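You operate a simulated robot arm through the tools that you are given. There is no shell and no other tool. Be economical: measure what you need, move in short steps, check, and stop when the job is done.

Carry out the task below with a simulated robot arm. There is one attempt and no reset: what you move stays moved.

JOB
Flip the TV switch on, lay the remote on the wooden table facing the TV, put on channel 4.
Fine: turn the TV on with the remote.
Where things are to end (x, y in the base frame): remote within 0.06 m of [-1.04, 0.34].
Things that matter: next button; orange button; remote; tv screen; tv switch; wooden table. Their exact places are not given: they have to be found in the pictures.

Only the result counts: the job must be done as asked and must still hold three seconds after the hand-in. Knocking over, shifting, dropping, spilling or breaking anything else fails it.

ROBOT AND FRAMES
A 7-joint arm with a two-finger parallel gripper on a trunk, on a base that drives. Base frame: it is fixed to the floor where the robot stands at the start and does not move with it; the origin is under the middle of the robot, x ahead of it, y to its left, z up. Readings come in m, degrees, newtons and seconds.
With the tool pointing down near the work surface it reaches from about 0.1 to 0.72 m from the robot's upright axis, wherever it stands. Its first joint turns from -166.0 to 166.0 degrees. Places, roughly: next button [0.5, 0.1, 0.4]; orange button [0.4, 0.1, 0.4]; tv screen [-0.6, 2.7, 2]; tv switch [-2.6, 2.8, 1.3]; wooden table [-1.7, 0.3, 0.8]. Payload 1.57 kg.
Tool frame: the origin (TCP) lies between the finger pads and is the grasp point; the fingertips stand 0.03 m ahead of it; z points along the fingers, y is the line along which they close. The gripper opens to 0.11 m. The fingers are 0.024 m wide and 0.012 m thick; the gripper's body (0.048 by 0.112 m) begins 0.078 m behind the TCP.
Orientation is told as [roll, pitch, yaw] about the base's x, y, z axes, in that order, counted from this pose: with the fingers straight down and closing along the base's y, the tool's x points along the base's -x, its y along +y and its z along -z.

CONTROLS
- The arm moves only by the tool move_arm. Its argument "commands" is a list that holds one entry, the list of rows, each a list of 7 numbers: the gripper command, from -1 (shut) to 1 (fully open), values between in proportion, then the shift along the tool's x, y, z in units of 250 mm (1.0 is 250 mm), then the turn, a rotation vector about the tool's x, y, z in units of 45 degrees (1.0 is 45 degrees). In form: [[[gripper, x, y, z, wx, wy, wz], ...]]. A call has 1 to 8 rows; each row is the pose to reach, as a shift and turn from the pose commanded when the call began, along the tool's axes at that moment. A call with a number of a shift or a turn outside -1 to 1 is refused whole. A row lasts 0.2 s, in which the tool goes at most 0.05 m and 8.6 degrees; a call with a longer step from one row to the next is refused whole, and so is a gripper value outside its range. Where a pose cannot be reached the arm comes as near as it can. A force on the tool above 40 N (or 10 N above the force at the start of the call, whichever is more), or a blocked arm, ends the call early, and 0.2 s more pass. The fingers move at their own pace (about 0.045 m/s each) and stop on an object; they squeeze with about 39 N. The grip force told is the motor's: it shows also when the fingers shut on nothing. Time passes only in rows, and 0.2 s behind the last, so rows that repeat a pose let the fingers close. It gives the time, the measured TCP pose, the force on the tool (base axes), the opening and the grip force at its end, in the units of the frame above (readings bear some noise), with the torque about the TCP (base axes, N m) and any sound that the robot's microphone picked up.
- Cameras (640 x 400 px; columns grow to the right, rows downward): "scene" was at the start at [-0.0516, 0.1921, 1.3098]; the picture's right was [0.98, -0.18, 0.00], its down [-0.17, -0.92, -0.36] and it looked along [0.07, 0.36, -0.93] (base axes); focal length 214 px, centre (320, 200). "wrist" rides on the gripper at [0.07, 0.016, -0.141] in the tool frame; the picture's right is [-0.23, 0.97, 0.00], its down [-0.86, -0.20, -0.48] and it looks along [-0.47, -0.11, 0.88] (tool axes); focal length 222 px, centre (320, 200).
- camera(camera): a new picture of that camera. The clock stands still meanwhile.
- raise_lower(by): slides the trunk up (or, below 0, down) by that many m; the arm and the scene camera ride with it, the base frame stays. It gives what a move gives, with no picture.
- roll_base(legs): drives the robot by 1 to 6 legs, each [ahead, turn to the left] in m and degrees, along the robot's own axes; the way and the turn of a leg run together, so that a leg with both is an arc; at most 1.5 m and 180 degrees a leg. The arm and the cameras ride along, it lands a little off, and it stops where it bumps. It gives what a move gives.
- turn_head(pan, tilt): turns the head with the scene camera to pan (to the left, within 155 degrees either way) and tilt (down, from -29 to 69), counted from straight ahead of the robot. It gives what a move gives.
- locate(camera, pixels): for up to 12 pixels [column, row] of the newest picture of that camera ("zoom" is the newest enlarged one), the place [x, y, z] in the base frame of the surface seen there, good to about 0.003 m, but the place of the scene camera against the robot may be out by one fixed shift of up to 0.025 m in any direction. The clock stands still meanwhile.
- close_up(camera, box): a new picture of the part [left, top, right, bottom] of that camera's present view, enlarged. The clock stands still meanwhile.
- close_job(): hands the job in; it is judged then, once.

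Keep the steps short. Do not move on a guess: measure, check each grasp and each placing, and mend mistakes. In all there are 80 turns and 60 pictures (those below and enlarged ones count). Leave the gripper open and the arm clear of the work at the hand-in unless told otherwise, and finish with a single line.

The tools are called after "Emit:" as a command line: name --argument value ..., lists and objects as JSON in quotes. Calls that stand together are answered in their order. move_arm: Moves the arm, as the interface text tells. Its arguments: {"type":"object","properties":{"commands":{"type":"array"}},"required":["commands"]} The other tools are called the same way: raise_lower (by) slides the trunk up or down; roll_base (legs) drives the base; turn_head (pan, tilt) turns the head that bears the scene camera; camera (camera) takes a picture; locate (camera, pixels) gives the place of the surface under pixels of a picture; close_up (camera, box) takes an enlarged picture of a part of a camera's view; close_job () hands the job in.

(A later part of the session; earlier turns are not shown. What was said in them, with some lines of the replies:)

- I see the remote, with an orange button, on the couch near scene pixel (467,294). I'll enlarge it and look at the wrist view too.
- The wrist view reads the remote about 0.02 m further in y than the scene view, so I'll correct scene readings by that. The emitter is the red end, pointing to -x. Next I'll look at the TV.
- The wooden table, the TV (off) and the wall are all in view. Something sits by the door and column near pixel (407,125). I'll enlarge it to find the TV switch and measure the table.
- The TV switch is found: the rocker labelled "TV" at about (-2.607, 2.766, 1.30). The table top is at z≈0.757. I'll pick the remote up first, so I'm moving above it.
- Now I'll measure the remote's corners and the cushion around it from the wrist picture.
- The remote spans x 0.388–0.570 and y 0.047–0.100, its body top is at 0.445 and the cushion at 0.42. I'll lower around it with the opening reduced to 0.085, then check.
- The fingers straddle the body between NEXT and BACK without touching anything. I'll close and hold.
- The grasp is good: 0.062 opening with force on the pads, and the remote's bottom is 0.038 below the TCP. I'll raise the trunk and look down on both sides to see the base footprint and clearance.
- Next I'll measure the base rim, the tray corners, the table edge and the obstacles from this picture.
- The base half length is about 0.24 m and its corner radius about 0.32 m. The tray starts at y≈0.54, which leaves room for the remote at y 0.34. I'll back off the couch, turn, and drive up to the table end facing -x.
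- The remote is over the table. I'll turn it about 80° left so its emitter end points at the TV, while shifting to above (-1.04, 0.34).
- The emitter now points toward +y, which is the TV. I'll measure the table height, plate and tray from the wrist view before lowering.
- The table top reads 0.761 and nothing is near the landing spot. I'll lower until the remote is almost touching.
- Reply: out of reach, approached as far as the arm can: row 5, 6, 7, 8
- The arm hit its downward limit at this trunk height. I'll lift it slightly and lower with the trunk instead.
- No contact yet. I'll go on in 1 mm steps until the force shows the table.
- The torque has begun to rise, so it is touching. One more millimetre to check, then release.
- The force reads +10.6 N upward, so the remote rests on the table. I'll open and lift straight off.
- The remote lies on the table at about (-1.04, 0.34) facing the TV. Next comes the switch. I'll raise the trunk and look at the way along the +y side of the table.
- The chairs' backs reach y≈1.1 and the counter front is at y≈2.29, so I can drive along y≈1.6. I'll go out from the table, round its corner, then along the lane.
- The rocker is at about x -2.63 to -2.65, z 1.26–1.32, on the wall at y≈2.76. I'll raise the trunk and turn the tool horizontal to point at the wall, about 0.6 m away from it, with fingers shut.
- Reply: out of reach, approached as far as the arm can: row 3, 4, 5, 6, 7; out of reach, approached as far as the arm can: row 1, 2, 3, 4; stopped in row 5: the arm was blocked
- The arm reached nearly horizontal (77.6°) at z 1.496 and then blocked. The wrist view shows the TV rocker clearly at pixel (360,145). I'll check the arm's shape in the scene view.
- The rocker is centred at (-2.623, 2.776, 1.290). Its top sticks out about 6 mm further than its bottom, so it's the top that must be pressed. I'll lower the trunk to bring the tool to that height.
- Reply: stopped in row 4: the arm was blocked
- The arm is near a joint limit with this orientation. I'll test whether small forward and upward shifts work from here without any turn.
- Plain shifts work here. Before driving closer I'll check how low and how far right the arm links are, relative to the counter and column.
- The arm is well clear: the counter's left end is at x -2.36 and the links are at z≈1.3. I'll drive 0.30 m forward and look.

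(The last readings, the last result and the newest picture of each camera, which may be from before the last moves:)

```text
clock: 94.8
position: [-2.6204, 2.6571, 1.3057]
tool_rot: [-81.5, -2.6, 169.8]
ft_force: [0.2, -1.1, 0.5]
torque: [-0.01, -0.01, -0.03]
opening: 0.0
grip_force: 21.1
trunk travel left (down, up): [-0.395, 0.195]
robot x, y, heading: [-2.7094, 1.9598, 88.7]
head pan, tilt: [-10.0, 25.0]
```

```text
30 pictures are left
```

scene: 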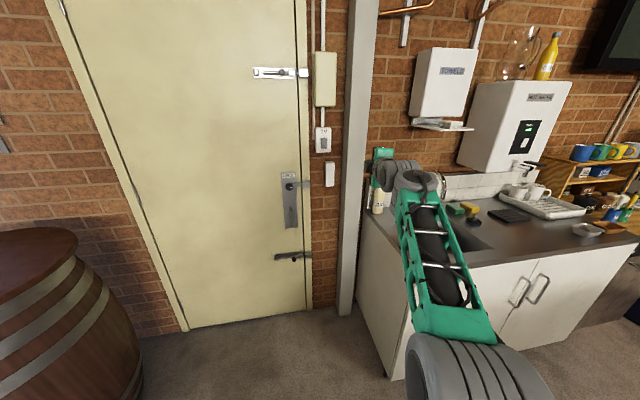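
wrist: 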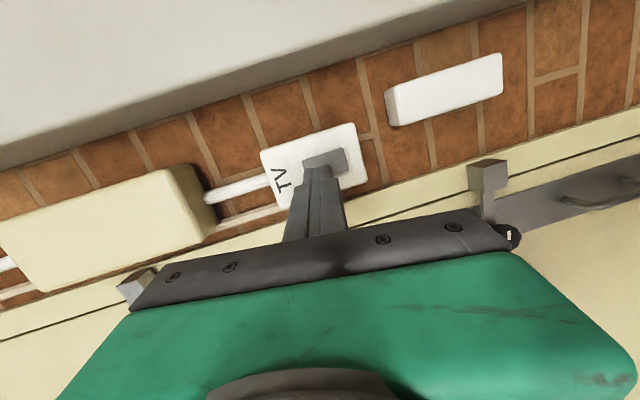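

Emit:
close_up --camera "wrist" --box '[250, 110, 380, 210]'

Emit:
locate --camera "wrist" --pixels '[[344, 160], [340, 152], [325, 157], [335, 155], [307, 163], [358, 150], [320, 172], [310, 158]]'

```text
4.00 times, centred on (315, 160) of wrist
```

zoom: 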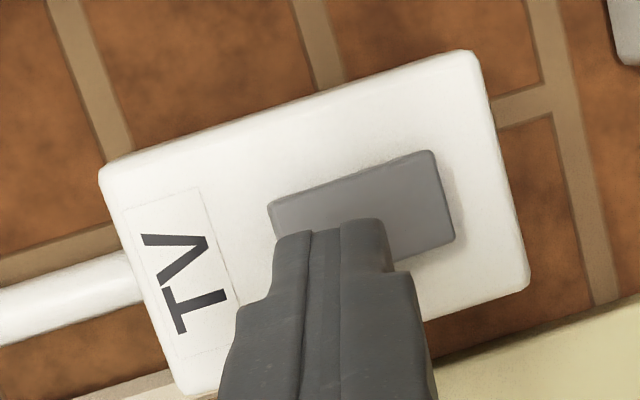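

```text
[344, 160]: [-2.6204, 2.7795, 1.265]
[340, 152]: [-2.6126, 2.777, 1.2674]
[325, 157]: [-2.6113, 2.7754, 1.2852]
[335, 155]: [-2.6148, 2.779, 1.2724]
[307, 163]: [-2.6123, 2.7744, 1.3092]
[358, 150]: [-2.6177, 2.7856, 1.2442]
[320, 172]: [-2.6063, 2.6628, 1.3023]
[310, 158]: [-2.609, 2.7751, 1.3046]
```

The fingertip lies in front of the rocker, which is centred at x -2.623 and spans z 1.26–1.31. I'll bring it to about 1.5 cm short of the rocker's top half.

Emit:
move_arm --commands '[[[-1, -0.026, -0.03, 0.088, 0, 0, 0], [-1, -0.052, -0.05, 0.176, 0, 0, 0], [-1, -0.078, -0.064, 0.264, 0, 0, 0], [-1, -0.078, -0.064, 0.264, 0, 0, 0]]]'

Emit:
close_up --camera "wrist" --box '[250, 110, 380, 210]'

```text
clock: 95.8
position: [-2.6268, 2.7263, 1.3156]
tool_rot: [-81.6, -2.6, 169.8]
ft_force: [0.1, 0.3, -0.5]
torque: [0.01, -0.03, 0.0]
opening: 0.0001
grip_force: 21.9
trunk travel left (down, up): [-0.395, 0.195]
robot x, y, heading: [-2.7059, 1.9556, 89.0]
head pan, tilt: [-10.0, 25.0]
```

```text
4.00 times, centred on (315, 160) of wrist
```

zoom: 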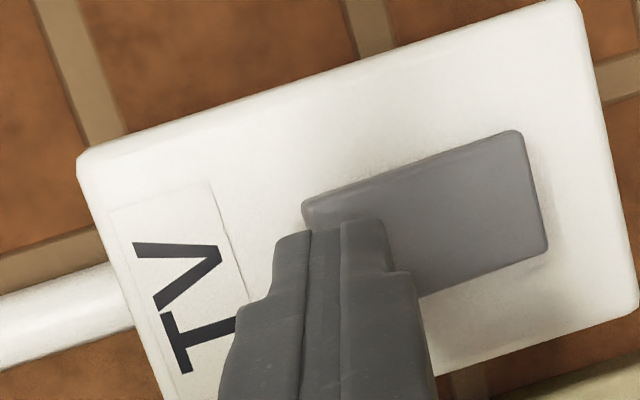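

The tip is about 1.7 cm short of the rocker's top half and in line with it. I'll press forward in small steps.

Emit:
move_arm --commands '[[[-1, -0.004, 0.002, 0.03, 0, 0, 0], [-1, -0.008, 0.002, 0.05, 0, 0, 0], [-1, -0.012, 0.002, 0.07, 0, 0, 0], [-1, -0.014, 0.002, 0.082, 0, 0, 0], [-1, -0.016, 0.002, 0.094, 0, 0, 0], [-1, -0.018, 0.002, 0.104, 0, 0, 0], [-1, -0.018, 0.002, 0.112, 0, 0, 0]]]'

Emit:
close_up --camera "wrist" --box '[250, 110, 380, 210]'

```text
clock: 97.2
position: [-2.6263, 2.7469, 1.311]
tool_rot: [-81.3, -2.6, 169.7]
ft_force: [-1.8, -29.5, -4.7]
torque: [-0.3, -0.06, 0.28]
opening: 0.0
grip_force: 21.1
trunk travel left (down, up): [-0.395, 0.195]
robot x, y, heading: [-2.7049, 1.9566, 89.2]
head pan, tilt: [-10.0, 25.0]
stopped in row 6: the force on the tool passed its limit at 44 N (the readings are from after the stop); the commanded pose is now the measured one
```

```text
4.00 times, centred on (315, 160) of wrist
```

zoom: 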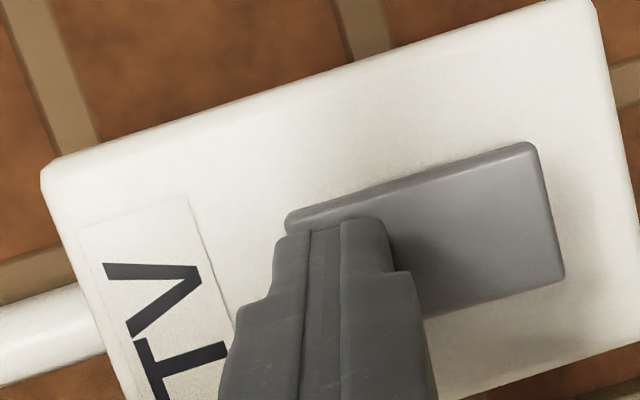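

The force passed 44 N and the rocker seems tilted the other way now. I'll back off and check it.

Emit:
move_arm --commands '[[[-1, 0, 0, -0.15, 0, 0, 0], [-1, 0, 0, -0.3, 0, 0, 0], [-1, 0, 0, -0.4, 0, 0, 0], [-1, 0, 0, -0.4, 0, 0, 0]]]'

Emit:
close_up --camera "wrist" --box '[250, 110, 380, 210]'

Emit:
locate --camera "zoom" --pixels '[[290, 205], [330, 200], [370, 200], [400, 210], [425, 215], [440, 170], [300, 170]]'

Emit:
turn_head --pan -80 --tilt -15

Emit:
camera --camera "scene"

```text
clock: 98.2
position: [-2.6419, 2.652, 1.3228]
tool_rot: [-81.3, -2.6, 169.8]
ft_force: [-0.2, 0.6, 0.1]
torque: [0.0, 0.01, 0.03]
opening: 0.0
grip_force: 21.4
trunk travel left (down, up): [-0.395, 0.195]
robot x, y, heading: [-2.7113, 1.9547, 89.3]
head pan, tilt: [-10.0, 25.0]
```

```text
4.00 times, centred on (315, 160) of wrist
```

zoom: 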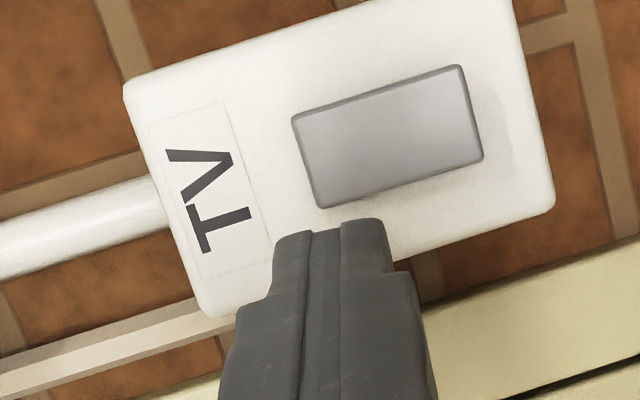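

```text
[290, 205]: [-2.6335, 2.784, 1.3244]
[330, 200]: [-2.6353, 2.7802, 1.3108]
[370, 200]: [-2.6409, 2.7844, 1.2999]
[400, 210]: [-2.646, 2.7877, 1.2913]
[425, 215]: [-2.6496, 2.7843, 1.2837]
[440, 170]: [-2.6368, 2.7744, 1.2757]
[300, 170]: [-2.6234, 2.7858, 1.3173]
```

```text
clock: 99.6
position: [-2.6418, 2.6535, 1.3235]
tool_rot: [-81.2, -2.5, 169.7]
ft_force: [-0.1, -0.7, -0.2]
torque: [0.03, -0.01, -0.01]
opening: 0.0002
grip_force: 21.4
trunk travel left (down, up): [-0.395, 0.195]
robot x, y, heading: [-2.7062, 1.9578, 89.1]
head pan, tilt: [-80.0, -15.0]
```

```text
25 pictures are left
```

scene: 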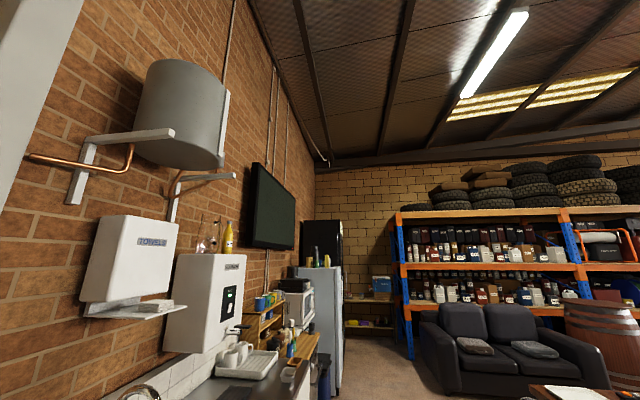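

The rocker has flipped: its bottom now stands out (2.774) and its top is in (2.780). I'll look for a standby light on the TV.

Emit:
close_up --camera "scene" --box '[240, 155, 310, 260]'

```text
3.81 times, centred on (275, 208) of scene
```

zoom: 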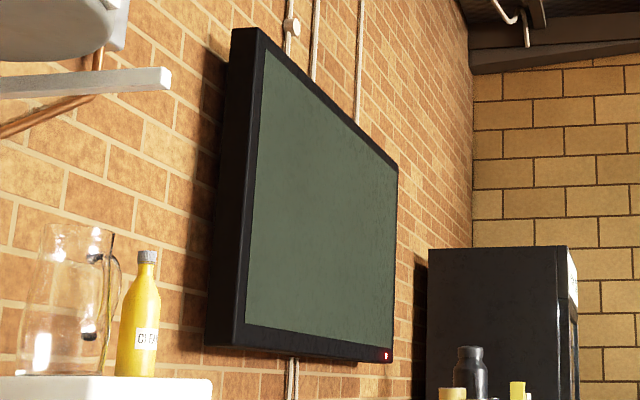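

A red standby light is on, so the TV has power. I'll back the base off and fold the tool down again.

Emit:
roll_base --legs '[[-0.35, 0]]'

Emit:
move_arm --commands '[[[-1, 0.012, 0.08, -0.038, -0.15, 0, 0], [-1, 0.024, 0.16, -0.076, -0.3, 0, 0], [-1, 0.036, 0.24, -0.114, -0.45, 0, 0], [-1, 0.048, 0.32, -0.152, -0.6, 0, 0], [-1, 0.06, 0.4, -0.19, -0.75, 0, 0], [-1, 0.074, 0.476, -0.228, -0.9, 0, 0], [-1, 0.074, 0.476, -0.228, -0.9, 0, 0]]]'

```text
clock: 101.8
position: [-2.6481, 2.3062, 1.3233]
tool_rot: [-81.2, -2.6, 169.9]
ft_force: [0.9, -0.1, -0.5]
torque: [-0.01, -0.01, -0.02]
opening: 0.0
grip_force: 20.8
trunk travel left (down, up): [-0.395, 0.195]
robot x, y, heading: [-2.7118, 1.61, 89.5]
head pan, tilt: [-80.0, -15.0]
```

```text
clock: 103.5
position: [-2.6487, 2.2323, 1.2158]
tool_rot: [-40.6, -2.6, 169.8]
ft_force: [-1.0, 0.0, -1.2]
torque: [0.0, 0.01, 0.02]
opening: 0.0002
grip_force: 20.8
trunk travel left (down, up): [-0.395, 0.195]
robot x, y, heading: [-2.7149, 1.6119, 89.4]
head pan, tilt: [-80.0, -15.0]
```

Emit:
move_arm --commands '[[[-1, 0.008, 0.08, 0.019, -0.15, 0, 0], [-1, 0.016, 0.16, 0.038, -0.3, 0, 0], [-1, 0.024, 0.24, 0.056, -0.45, 0, 0], [-1, 0.032, 0.32, 0.075, -0.6, 0, 0], [-1, 0.04, 0.4, 0.094, -0.75, 0, 0], [-1, 0.05, 0.484, 0.112, -0.9, 0, 0], [-1, 0.05, 0.484, 0.112, -0.9, 0, 0]]]'

```text
clock: 105.0
position: [-2.6289, 2.1604, 1.0986]
tool_rot: [-2.0, 0.2, 169.8]
ft_force: [-0.4, 0.6, -0.3]
torque: [0.02, 0.04, -0.03]
opening: 0.0001
grip_force: 21.8
out of reach, approached as far as the arm can: row 5, 6, 7
trunk travel left (down, up): [-0.395, 0.195]
robot x, y, heading: [-2.7127, 1.6124, 89.5]
head pan, tilt: [-80.0, -15.0]
```

The tool is down again at z 1.10. I'll drive back to the table end the same way.

Emit:
roll_base --legs '[[0, -89.5], [1.03, 0], [1.03, 0]]'

```text
clock: 119.2
position: [-0.0831, 1.4831, 1.0995]
tool_rot: [-2.2, 0.3, 79.0]
ft_force: [-0.4, 0.2, 0.5]
torque: [0.0, -0.01, 0.02]
opening: 0.0
grip_force: 21.6
trunk travel left (down, up): [-0.395, 0.195]
robot x, y, heading: [-0.635, 1.5725, -1.3]
head pan, tilt: [-80.0, -15.0]
```

Emit:
roll_base --legs '[[0, -83.6], [1.175, 0], [0, -95.5]]'

Emit:
turn_head --pan 0 --tilt 50

Emit:
camera --camera "scene"

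Emit:
camera --camera "wrist"

```text
clock: 132.6
position: [-1.063, 0.4632, 1.0993]
tool_rot: [-2.0, 0.3, -97.0]
ft_force: [-0.1, 0.1, -0.2]
torque: [0.01, 0.01, -0.04]
opening: 0.0001
grip_force: 21.0
trunk travel left (down, up): [-0.395, 0.195]
robot x, y, heading: [-0.5106, 0.4125, -177.2]
head pan, tilt: [-80.0, -15.0]
```

```text
clock: 134.2
position: [-1.0622, 0.4624, 1.0997]
tool_rot: [-2.1, 0.2, -96.9]
ft_force: [0.0, 0.4, -1.2]
torque: [0.03, 0.01, -0.02]
opening: 0.0
grip_force: 21.7
trunk travel left (down, up): [-0.395, 0.195]
robot x, y, heading: [-0.5099, 0.4114, -177.7]
head pan, tilt: [0.0, 50.0]
```

```text
23 pictures are left
```

scene: 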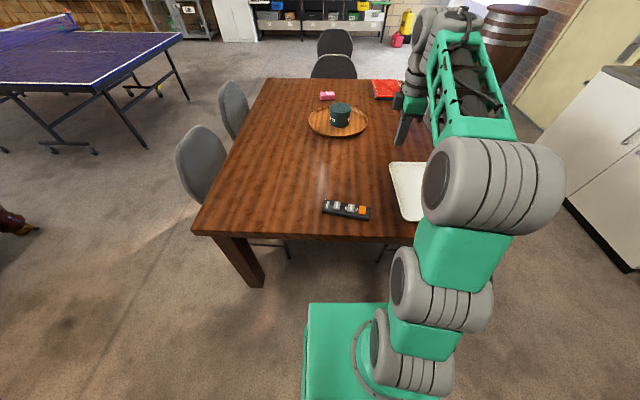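

```text
22 pictures are left
```

wrist: 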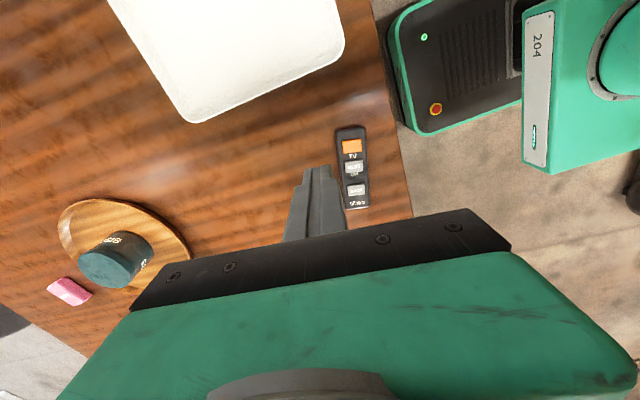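

The remote is undisturbed. I'll measure the buttons from the wrist view.

Emit:
locate --camera "wrist" --pixels '[[352, 146], [354, 168], [356, 190], [338, 131], [363, 127], [346, 208], [368, 205], [330, 160], [380, 160]]'

Emit:
close_up --camera "wrist" --box '[320, 115, 400, 215]'

```text
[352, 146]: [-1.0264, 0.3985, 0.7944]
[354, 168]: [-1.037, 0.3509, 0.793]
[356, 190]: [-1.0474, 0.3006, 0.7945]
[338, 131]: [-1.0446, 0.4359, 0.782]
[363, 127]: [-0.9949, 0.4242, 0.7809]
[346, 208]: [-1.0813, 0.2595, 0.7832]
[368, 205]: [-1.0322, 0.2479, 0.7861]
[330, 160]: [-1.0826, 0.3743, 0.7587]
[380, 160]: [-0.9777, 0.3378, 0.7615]
```

```text
4.00 times, centred on (360, 165) of wrist
```

zoom: 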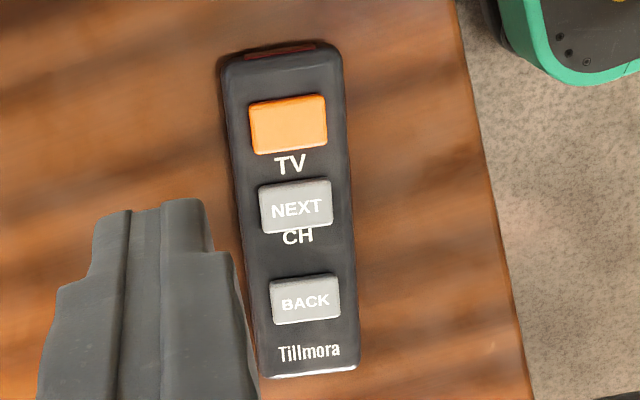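

Orange is at (-1.026, 0.399), NEXT at (-1.037, 0.351), and both tops are at z 0.794. I'll move above the orange button, level the tool, and then lower with the trunk.

Emit:
move_arm --commands '[[[-1, -0.08, 0.06, 0, -0.015, 0, 0.03], [-1, -0.16, 0.12, 0, -0.03, 0, 0.06], [-1, -0.236, 0.174, 0, -0.044, 0, 0.089], [-1, -0.236, 0.174, 0, -0.044, 0, 0.089]]]'

Emit:
raise_lower --by -0.22

Emit:
camera --camera "wrist"

```text
clock: 135.2
position: [-1.028, 0.4, 1.0978]
tool_rot: [-0.1, 0.1, -101.1]
ft_force: [0.7, 0.1, -0.2]
torque: [0.01, 0.03, 0.0]
opening: 0.0
grip_force: 21.2
trunk travel left (down, up): [-0.395, 0.195]
robot x, y, heading: [-0.507, 0.4126, -177.1]
head pan, tilt: [0.0, 50.0]
```

```text
clock: 137.5
position: [-1.0273, 0.4002, 0.8764]
tool_rot: [-0.1, 0.2, -101.1]
ft_force: [1.0, -0.8, -0.1]
torque: [-0.02, -0.01, -0.01]
opening: 0.0
grip_force: 21.1
trunk travel left (down, up): [-0.175, 0.415]
robot x, y, heading: [-0.5092, 0.4093, -177.5]
head pan, tilt: [0.0, 50.0]
```

```text
20 pictures are left
```

wrist: 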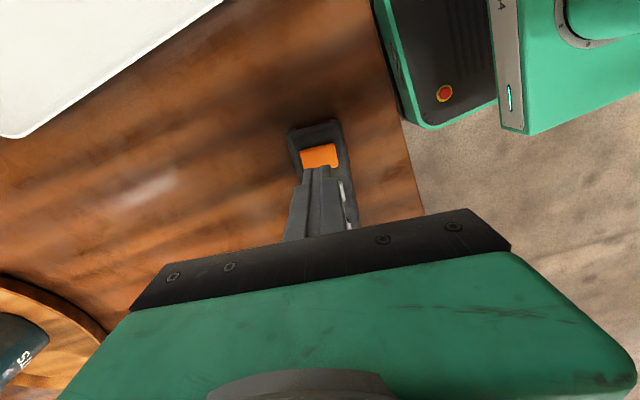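

The tip is over the orange button. I'll go down to about 1 cm above it, check, then press slowly.

Emit:
move_arm --commands '[[[-1, 0, 0, 0.06, 0, 0, 0], [-1, 0, 0, 0.12, 0, 0, 0], [-1, 0, 0, 0.168, 0, 0, 0], [-1, 0, 0, 0.168, 0, 0, 0]]]'

Emit:
close_up --camera "wrist" --box '[260, 110, 390, 210]'

```text
clock: 138.5
position: [-1.0269, 0.3997, 0.8349]
tool_rot: [-0.1, 0.2, -101.0]
ft_force: [-0.3, 0.6, -0.2]
torque: [-0.03, 0.01, -0.01]
opening: 0.0001
grip_force: 21.9
trunk travel left (down, up): [-0.175, 0.415]
robot x, y, heading: [-0.5102, 0.4114, -177.4]
head pan, tilt: [0.0, 50.0]
```

```text
4.00 times, centred on (325, 160) of wrist
```

zoom: 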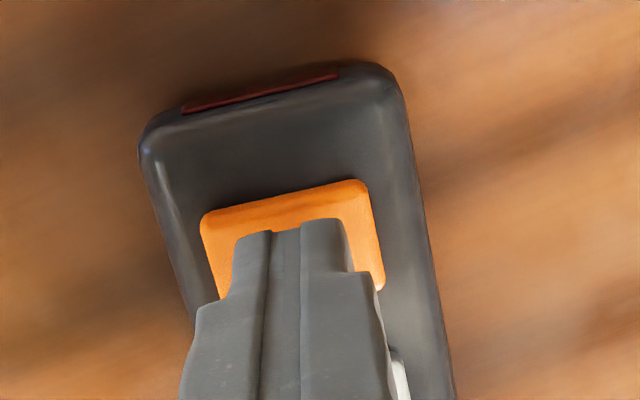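

It's well over the orange button. I'll press about 5 mm past contact and lift again in one call.

Emit:
move_arm --commands '[[[-1, 0, 0, 0.032, 0, 0, 0], [-1, 0, 0, 0.048, 0, 0, 0], [-1, 0, 0, 0.056, 0, 0, 0], [-1, 0, 0, 0.064, 0, 0, 0], [-1, 0, 0, 0.03, 0, 0, 0], [-1, 0, 0, 0, 0, 0, 0]]]'

Emit:
turn_head --pan -90 --tilt -15

Emit:
camera --camera "scene"

```text
clock: 139.9
position: [-1.0275, 0.3992, 0.837]
tool_rot: [-0.1, 0.3, -101.1]
ft_force: [0.0, 0.2, -1.3]
torque: [-0.01, 0.0, 0.02]
opening: 0.0
grip_force: 21.1
trunk travel left (down, up): [-0.175, 0.415]
robot x, y, heading: [-0.5048, 0.4106, -177.3]
head pan, tilt: [0.0, 50.0]
heard: click
```

```text
clock: 141.6
position: [-1.0285, 0.4002, 0.8355]
tool_rot: [-0.1, 0.2, -101.0]
ft_force: [-0.2, -1.2, -0.1]
torque: [0.01, -0.03, -0.03]
opening: 0.0001
grip_force: 20.6
trunk travel left (down, up): [-0.175, 0.415]
robot x, y, heading: [-0.5116, 0.4127, -177.4]
head pan, tilt: [-90.0, -15.0]
```

```text
18 pictures are left
```

scene: 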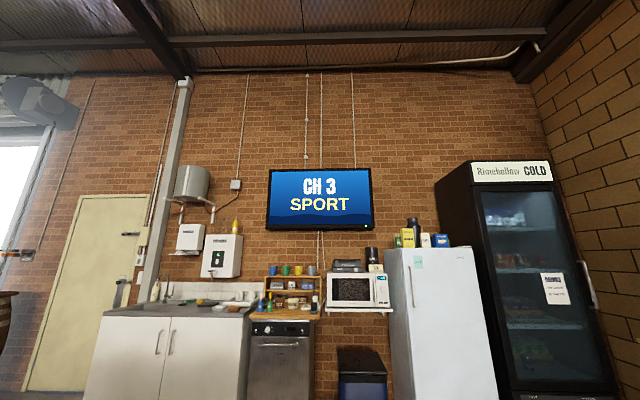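

The TV is on and shows CH 3. One press of NEXT should give CH 4. I'll shift the tip over NEXT and check.

Emit:
move_arm --commands '[[[-1, 0, 0, -0.04, 0, 0, 0], [-1, -0.1, 0, -0.04, 0, 0, 0], [-1, -0.198, 0, -0.04, 0, 0, 0], [-1, -0.198, 0, 0, 0, 0, 0], [-1, -0.198, 0, 0, 0, 0, 0]]]'

Emit:
close_up --camera "wrist" --box '[260, 110, 390, 210]'

```text
clock: 142.8
position: [-1.0365, 0.3539, 0.8353]
tool_rot: [-0.1, 0.2, -100.9]
ft_force: [0.1, 0.1, -0.1]
torque: [-0.01, -0.03, -0.02]
opening: 0.0
grip_force: 21.2
trunk travel left (down, up): [-0.175, 0.415]
robot x, y, heading: [-0.508, 0.4142, -177.5]
head pan, tilt: [-90.0, -15.0]
```

```text
4.00 times, centred on (325, 160) of wrist
```

zoom: 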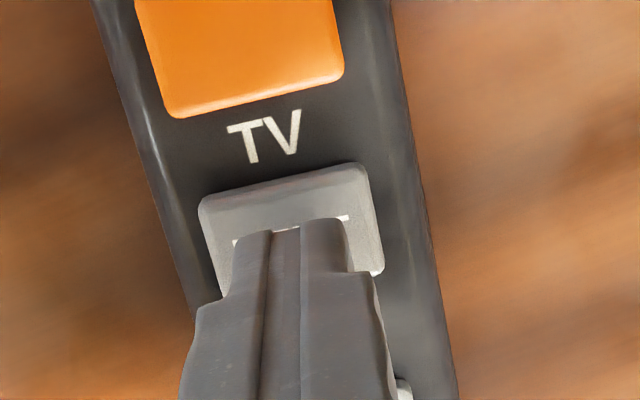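

The tip is over NEXT and clear of the orange button. I'll press once with the same stroke.

Emit:
move_arm --commands '[[[-1, 0, 0, 0.032, 0, 0, 0], [-1, 0, 0, 0.048, 0, 0, 0], [-1, 0, 0, 0.056, 0, 0, 0], [-1, 0, 0, 0.064, 0, 0, 0], [-1, 0, 0, 0.03, 0, 0, 0], [-1, 0, 0, 0, 0, 0, 0]]]'

Emit:
camera --camera "scene"

```text
clock: 144.2
position: [-1.036, 0.3506, 0.8345]
tool_rot: [-0.1, 0.2, -101.0]
ft_force: [-0.5, -0.2, -0.2]
torque: [-0.01, 0.0, 0.0]
opening: 0.0002
grip_force: 21.1
trunk travel left (down, up): [-0.175, 0.415]
robot x, y, heading: [-0.5088, 0.4127, -177.5]
head pan, tilt: [-90.0, -15.0]
heard: click
```

```text
16 pictures are left
```

scene: 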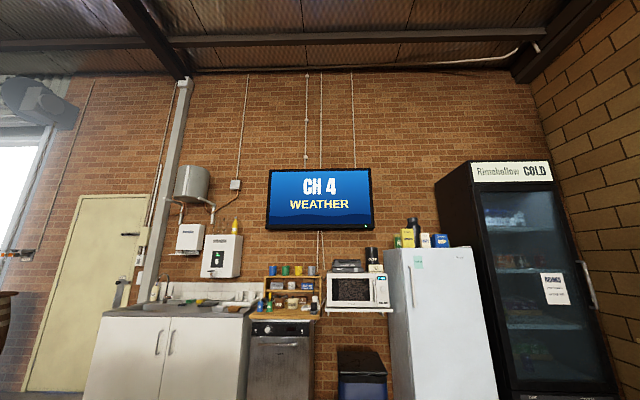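

The TV shows CH 4. I'll lift the arm clear, open the gripper, and check the remote's place.

Emit:
move_arm --commands '[[[-1, 0, 0, -0.15, 0, 0, 0], [-1, 0, 0, -0.3, 0, 0, 0], [-1, 0, 0, -0.45, 0, 0, 0], [0.5, 0, 0, -0.5, 0, 0, 0], [1, 0, 0, -0.5, 0, 0, 0], [1, 0, 0, -0.5, 0, 0, 0], [1, 0, 0, -0.5, 0, 0, 0], [1, 0, 0, -0.5, 0, 0, 0]]]'

Emit:
raise_lower --by 0.1

Emit:
camera --camera "wrist"

Emit:
camera --camera "scene"

```text
clock: 144.6
position: [-1.0279, 0.352, 0.8166]
tool_rot: [6.7, 2.1, -100.1]
ft_force: [3.7, 1.2, 13.2]
torque: [-0.09, -0.04, 0.02]
opening: 0.0002
grip_force: 21.5
trunk travel left (down, up): [-0.175, 0.415]
robot x, y, heading: [-0.5097, 0.4101, -177.5]
head pan, tilt: [-90.0, -15.0]
heard: click
stopped in row 2: the force on the tool passed its limit at 154 N (the readings are from after the stop); the commanded pose is now the measured one
```

```text
clock: 145.9
position: [-1.0286, 0.3516, 0.9149]
tool_rot: [7.0, 2.3, -100.0]
ft_force: [0.0, 0.7, -0.2]
torque: [-0.02, 0.01, 0.01]
opening: 0.0001
grip_force: 21.5
trunk travel left (down, up): [-0.275, 0.315]
robot x, y, heading: [-0.51, 0.4089, -177.1]
head pan, tilt: [-90.0, -15.0]
```

```text
15 pictures are left
```

wrist: 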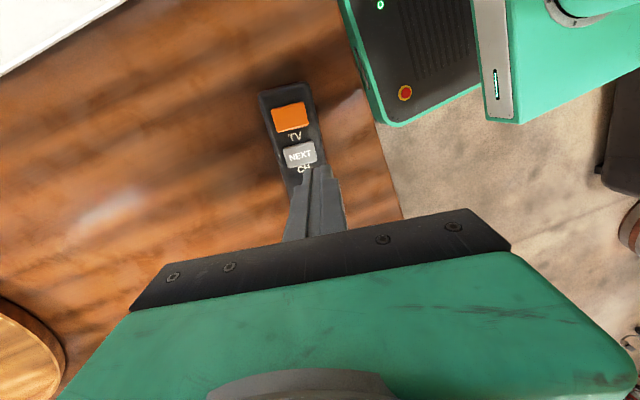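

```text
14 pictures are left
```

scene: 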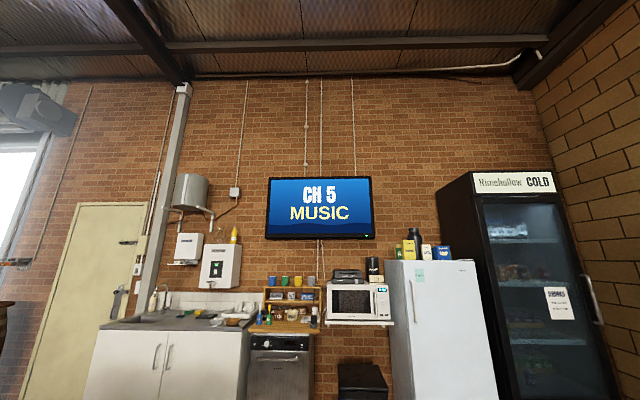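

While lifting, the arm lurched through a bad configuration and pressed NEXT again, so the TV now shows CH 5. BACK should return it to 4. First I'll check the remote's pose.

Emit:
locate --camera "wrist" --pixels '[[290, 117], [299, 154], [264, 92], [307, 84], [323, 140], [330, 160]]'

Emit:
raise_lower --by 0.1

Emit:
move_arm --commands '[[[-1, 0, 0, 0, 0.05, 0, 0], [-1, 0, 0, 0, 0.1, 0, 0], [-1, 0, 0, 0, 0.155, 0, 0], [-1, 0, 0, 0, 0.155, 0, 0]]]'

Emit:
camera --camera "wrist"

```text
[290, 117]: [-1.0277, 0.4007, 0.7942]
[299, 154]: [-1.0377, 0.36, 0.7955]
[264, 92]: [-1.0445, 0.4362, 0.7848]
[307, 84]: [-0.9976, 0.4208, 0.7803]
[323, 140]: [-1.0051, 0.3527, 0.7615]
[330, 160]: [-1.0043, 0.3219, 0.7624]
```

```text
clock: 147.2
position: [-1.0268, 0.3507, 1.0153]
tool_rot: [7.0, 2.3, -100.1]
ft_force: [0.7, -0.2, 0.3]
torque: [-0.01, -0.01, 0.0]
opening: 0.0
grip_force: 21.4
trunk travel left (down, up): [-0.375, 0.215]
robot x, y, heading: [-0.5057, 0.4112, -177.0]
head pan, tilt: [-90.0, -15.0]
```

```text
clock: 148.2
position: [-1.0283, 0.3505, 1.0143]
tool_rot: [0.0, 2.2, -100.2]
ft_force: [0.1, 0.6, -0.4]
torque: [0.0, 0.0, -0.01]
opening: 0.0
grip_force: 21.4
trunk travel left (down, up): [-0.375, 0.215]
robot x, y, heading: [-0.5098, 0.4107, -177.6]
head pan, tilt: [-90.0, -15.0]
```

```text
13 pictures are left
```

wrist: 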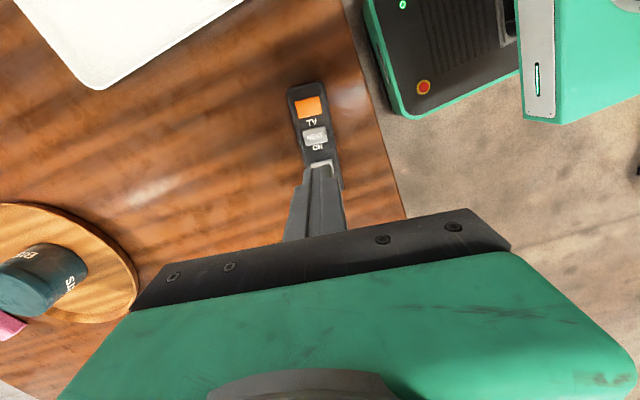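

The remote has not moved. BACK is at (-1.047, 0.301). I'll place the tip above it and use the trunk for the vertical travel to avoid that bad configuration.

Emit:
move_arm --commands '[[[-1, -0.07, -0.013, 0, 0, -0.016, 0], [-1, -0.14, -0.026, 0, 0, -0.032, 0], [-1, -0.21, -0.039, 0, 0, -0.049, 0], [-1, -0.21, -0.039, 0, 0, -0.049, 0]]]'

Emit:
raise_lower --by -0.14

Emit:
camera --camera "wrist"

```text
clock: 149.2
position: [-1.0472, 0.3006, 1.0104]
tool_rot: [0.0, -0.1, -100.1]
ft_force: [0.4, -0.1, -0.9]
torque: [0.02, -0.01, 0.0]
opening: 0.0002
grip_force: 21.5
trunk travel left (down, up): [-0.375, 0.215]
robot x, y, heading: [-0.507, 0.4136, -177.3]
head pan, tilt: [-90.0, -15.0]
```

```text
clock: 150.9
position: [-1.0465, 0.3025, 0.8722]
tool_rot: [-0.1, 0.0, -100.1]
ft_force: [0.1, -0.7, 0.2]
torque: [-0.03, 0.0, 0.04]
opening: 0.0002
grip_force: 21.5
trunk travel left (down, up): [-0.235, 0.355]
robot x, y, heading: [-0.5096, 0.4114, -177.1]
head pan, tilt: [-90.0, -15.0]
```

```text
12 pictures are left
```

wrist: 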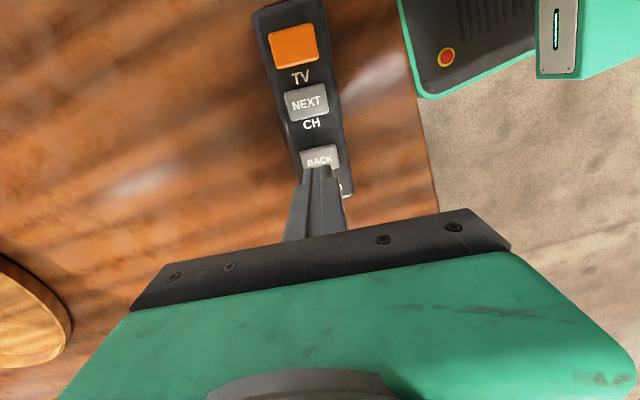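

The tip is lined up with BACK. I'll approach by trunk and read the height before pressing.

Emit:
raise_lower --by -0.037

Emit:
close_up --camera "wrist" --box '[260, 110, 390, 210]'

```text
clock: 151.7
position: [-1.0472, 0.3011, 0.8348]
tool_rot: [0.0, 0.0, -100.1]
ft_force: [0.2, -0.5, 0.3]
torque: [0.01, 0.02, 0.01]
opening: 0.0002
grip_force: 21.2
trunk travel left (down, up): [-0.198, 0.392]
robot x, y, heading: [-0.5076, 0.4101, -177.3]
head pan, tilt: [-90.0, -15.0]
```

```text
4.00 times, centred on (325, 160) of wrist
```

zoom: 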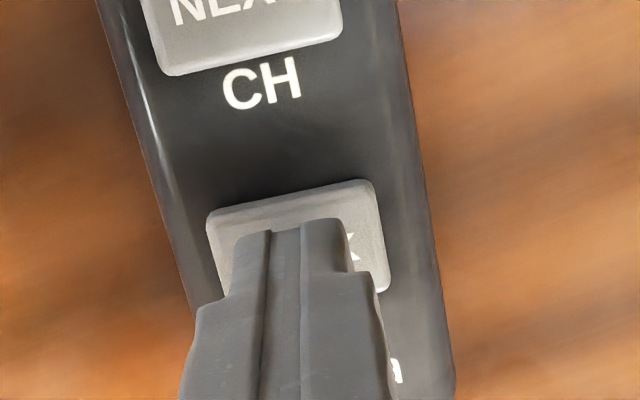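

Aligned. I'll press with a 16 mm trunk stroke and then raise.

Emit:
raise_lower --by -0.016

Emit:
raise_lower --by 0.12

Emit:
camera --camera "scene"

```text
clock: 152.3
position: [-1.0478, 0.3012, 0.8192]
tool_rot: [0.0, 0.0, -100.1]
ft_force: [0.3, 0.1, 1.2]
torque: [0.05, -0.04, -0.01]
opening: 0.0
grip_force: 21.0
trunk travel left (down, up): [-0.182, 0.408]
robot x, y, heading: [-0.5095, 0.4085, -177.5]
head pan, tilt: [-90.0, -15.0]
heard: click
```

```text
clock: 153.8
position: [-1.0468, 0.3014, 0.9393]
tool_rot: [0.0, 0.0, -100.1]
ft_force: [0.8, -0.2, 0.3]
torque: [0.02, 0.02, -0.02]
opening: 0.0
grip_force: 21.5
trunk travel left (down, up): [-0.302, 0.288]
robot x, y, heading: [-0.5071, 0.4095, -177.2]
head pan, tilt: [-90.0, -15.0]
```

```text
10 pictures are left
```

scene: 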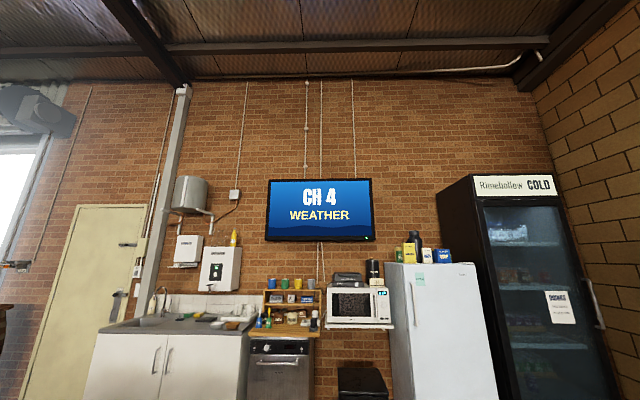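

CH 4 is back. I'll raise by trunk well clear, open the gripper in place, back the base off a little, and check everything.

Emit:
raise_lower --by 0.18

Emit:
move_arm --commands '[[[1, 0, 0, 0, 0, 0, 0], [1, 0, 0, 0, 0, 0, 0], [1, 0, 0, 0, 0, 0, 0], [1, 0, 0, 0, 0, 0, 0], [1, 0, 0, 0, 0, 0, 0], [1, 0, 0, 0, 0, 0, 0], [1, 0, 0, 0, 0, 0, 0]]]'

Emit:
camera --camera "wrist"

Emit:
camera --camera "scene"

```text
clock: 155.8
position: [-1.0475, 0.3015, 1.1202]
tool_rot: [0.0, 0.0, -100.0]
ft_force: [-0.6, 0.4, -0.2]
torque: [-0.02, 0.02, -0.02]
opening: 0.0001
grip_force: 21.0
trunk travel left (down, up): [-0.482, 0.108]
robot x, y, heading: [-0.5081, 0.4097, -177.2]
head pan, tilt: [-90.0, -15.0]
```

```text
clock: 157.4
position: [-1.0476, 0.3018, 1.1195]
tool_rot: [0.1, 0.1, -100.1]
ft_force: [0.7, -0.5, -0.7]
torque: [0.01, 0.01, -0.01]
opening: 0.1102
grip_force: 0.0
trunk travel left (down, up): [-0.482, 0.108]
robot x, y, heading: [-0.5079, 0.4088, -177.5]
head pan, tilt: [-90.0, -15.0]
```

```text
9 pictures are left
```

wrist: 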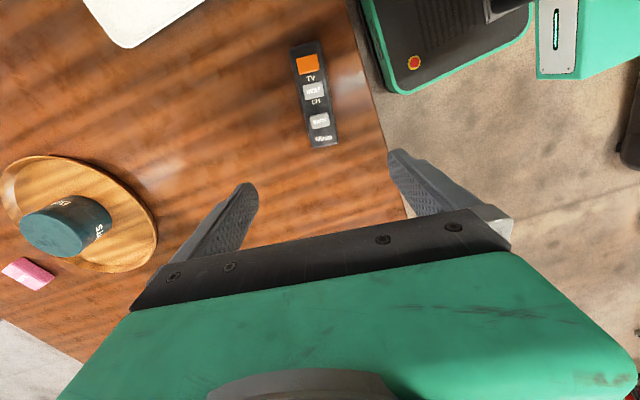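

```text
8 pictures are left
```

scene: 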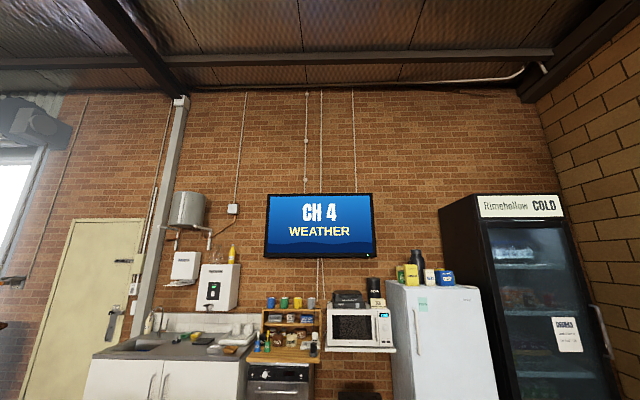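

The TV is on CH 4, the remote lies in place facing it, the gripper is open and the arm is clear, so I'm handing in.

Emit:
close_job

```text
The job is handed in.
```

The TV switch is on, the remote lies on the wooden table at about (-1.04, 0.34) facing the TV, and the TV was turned on with the remote and shows channel 4; an accidental extra NEXT press put it on channel 5, and one BACK press corrected it.
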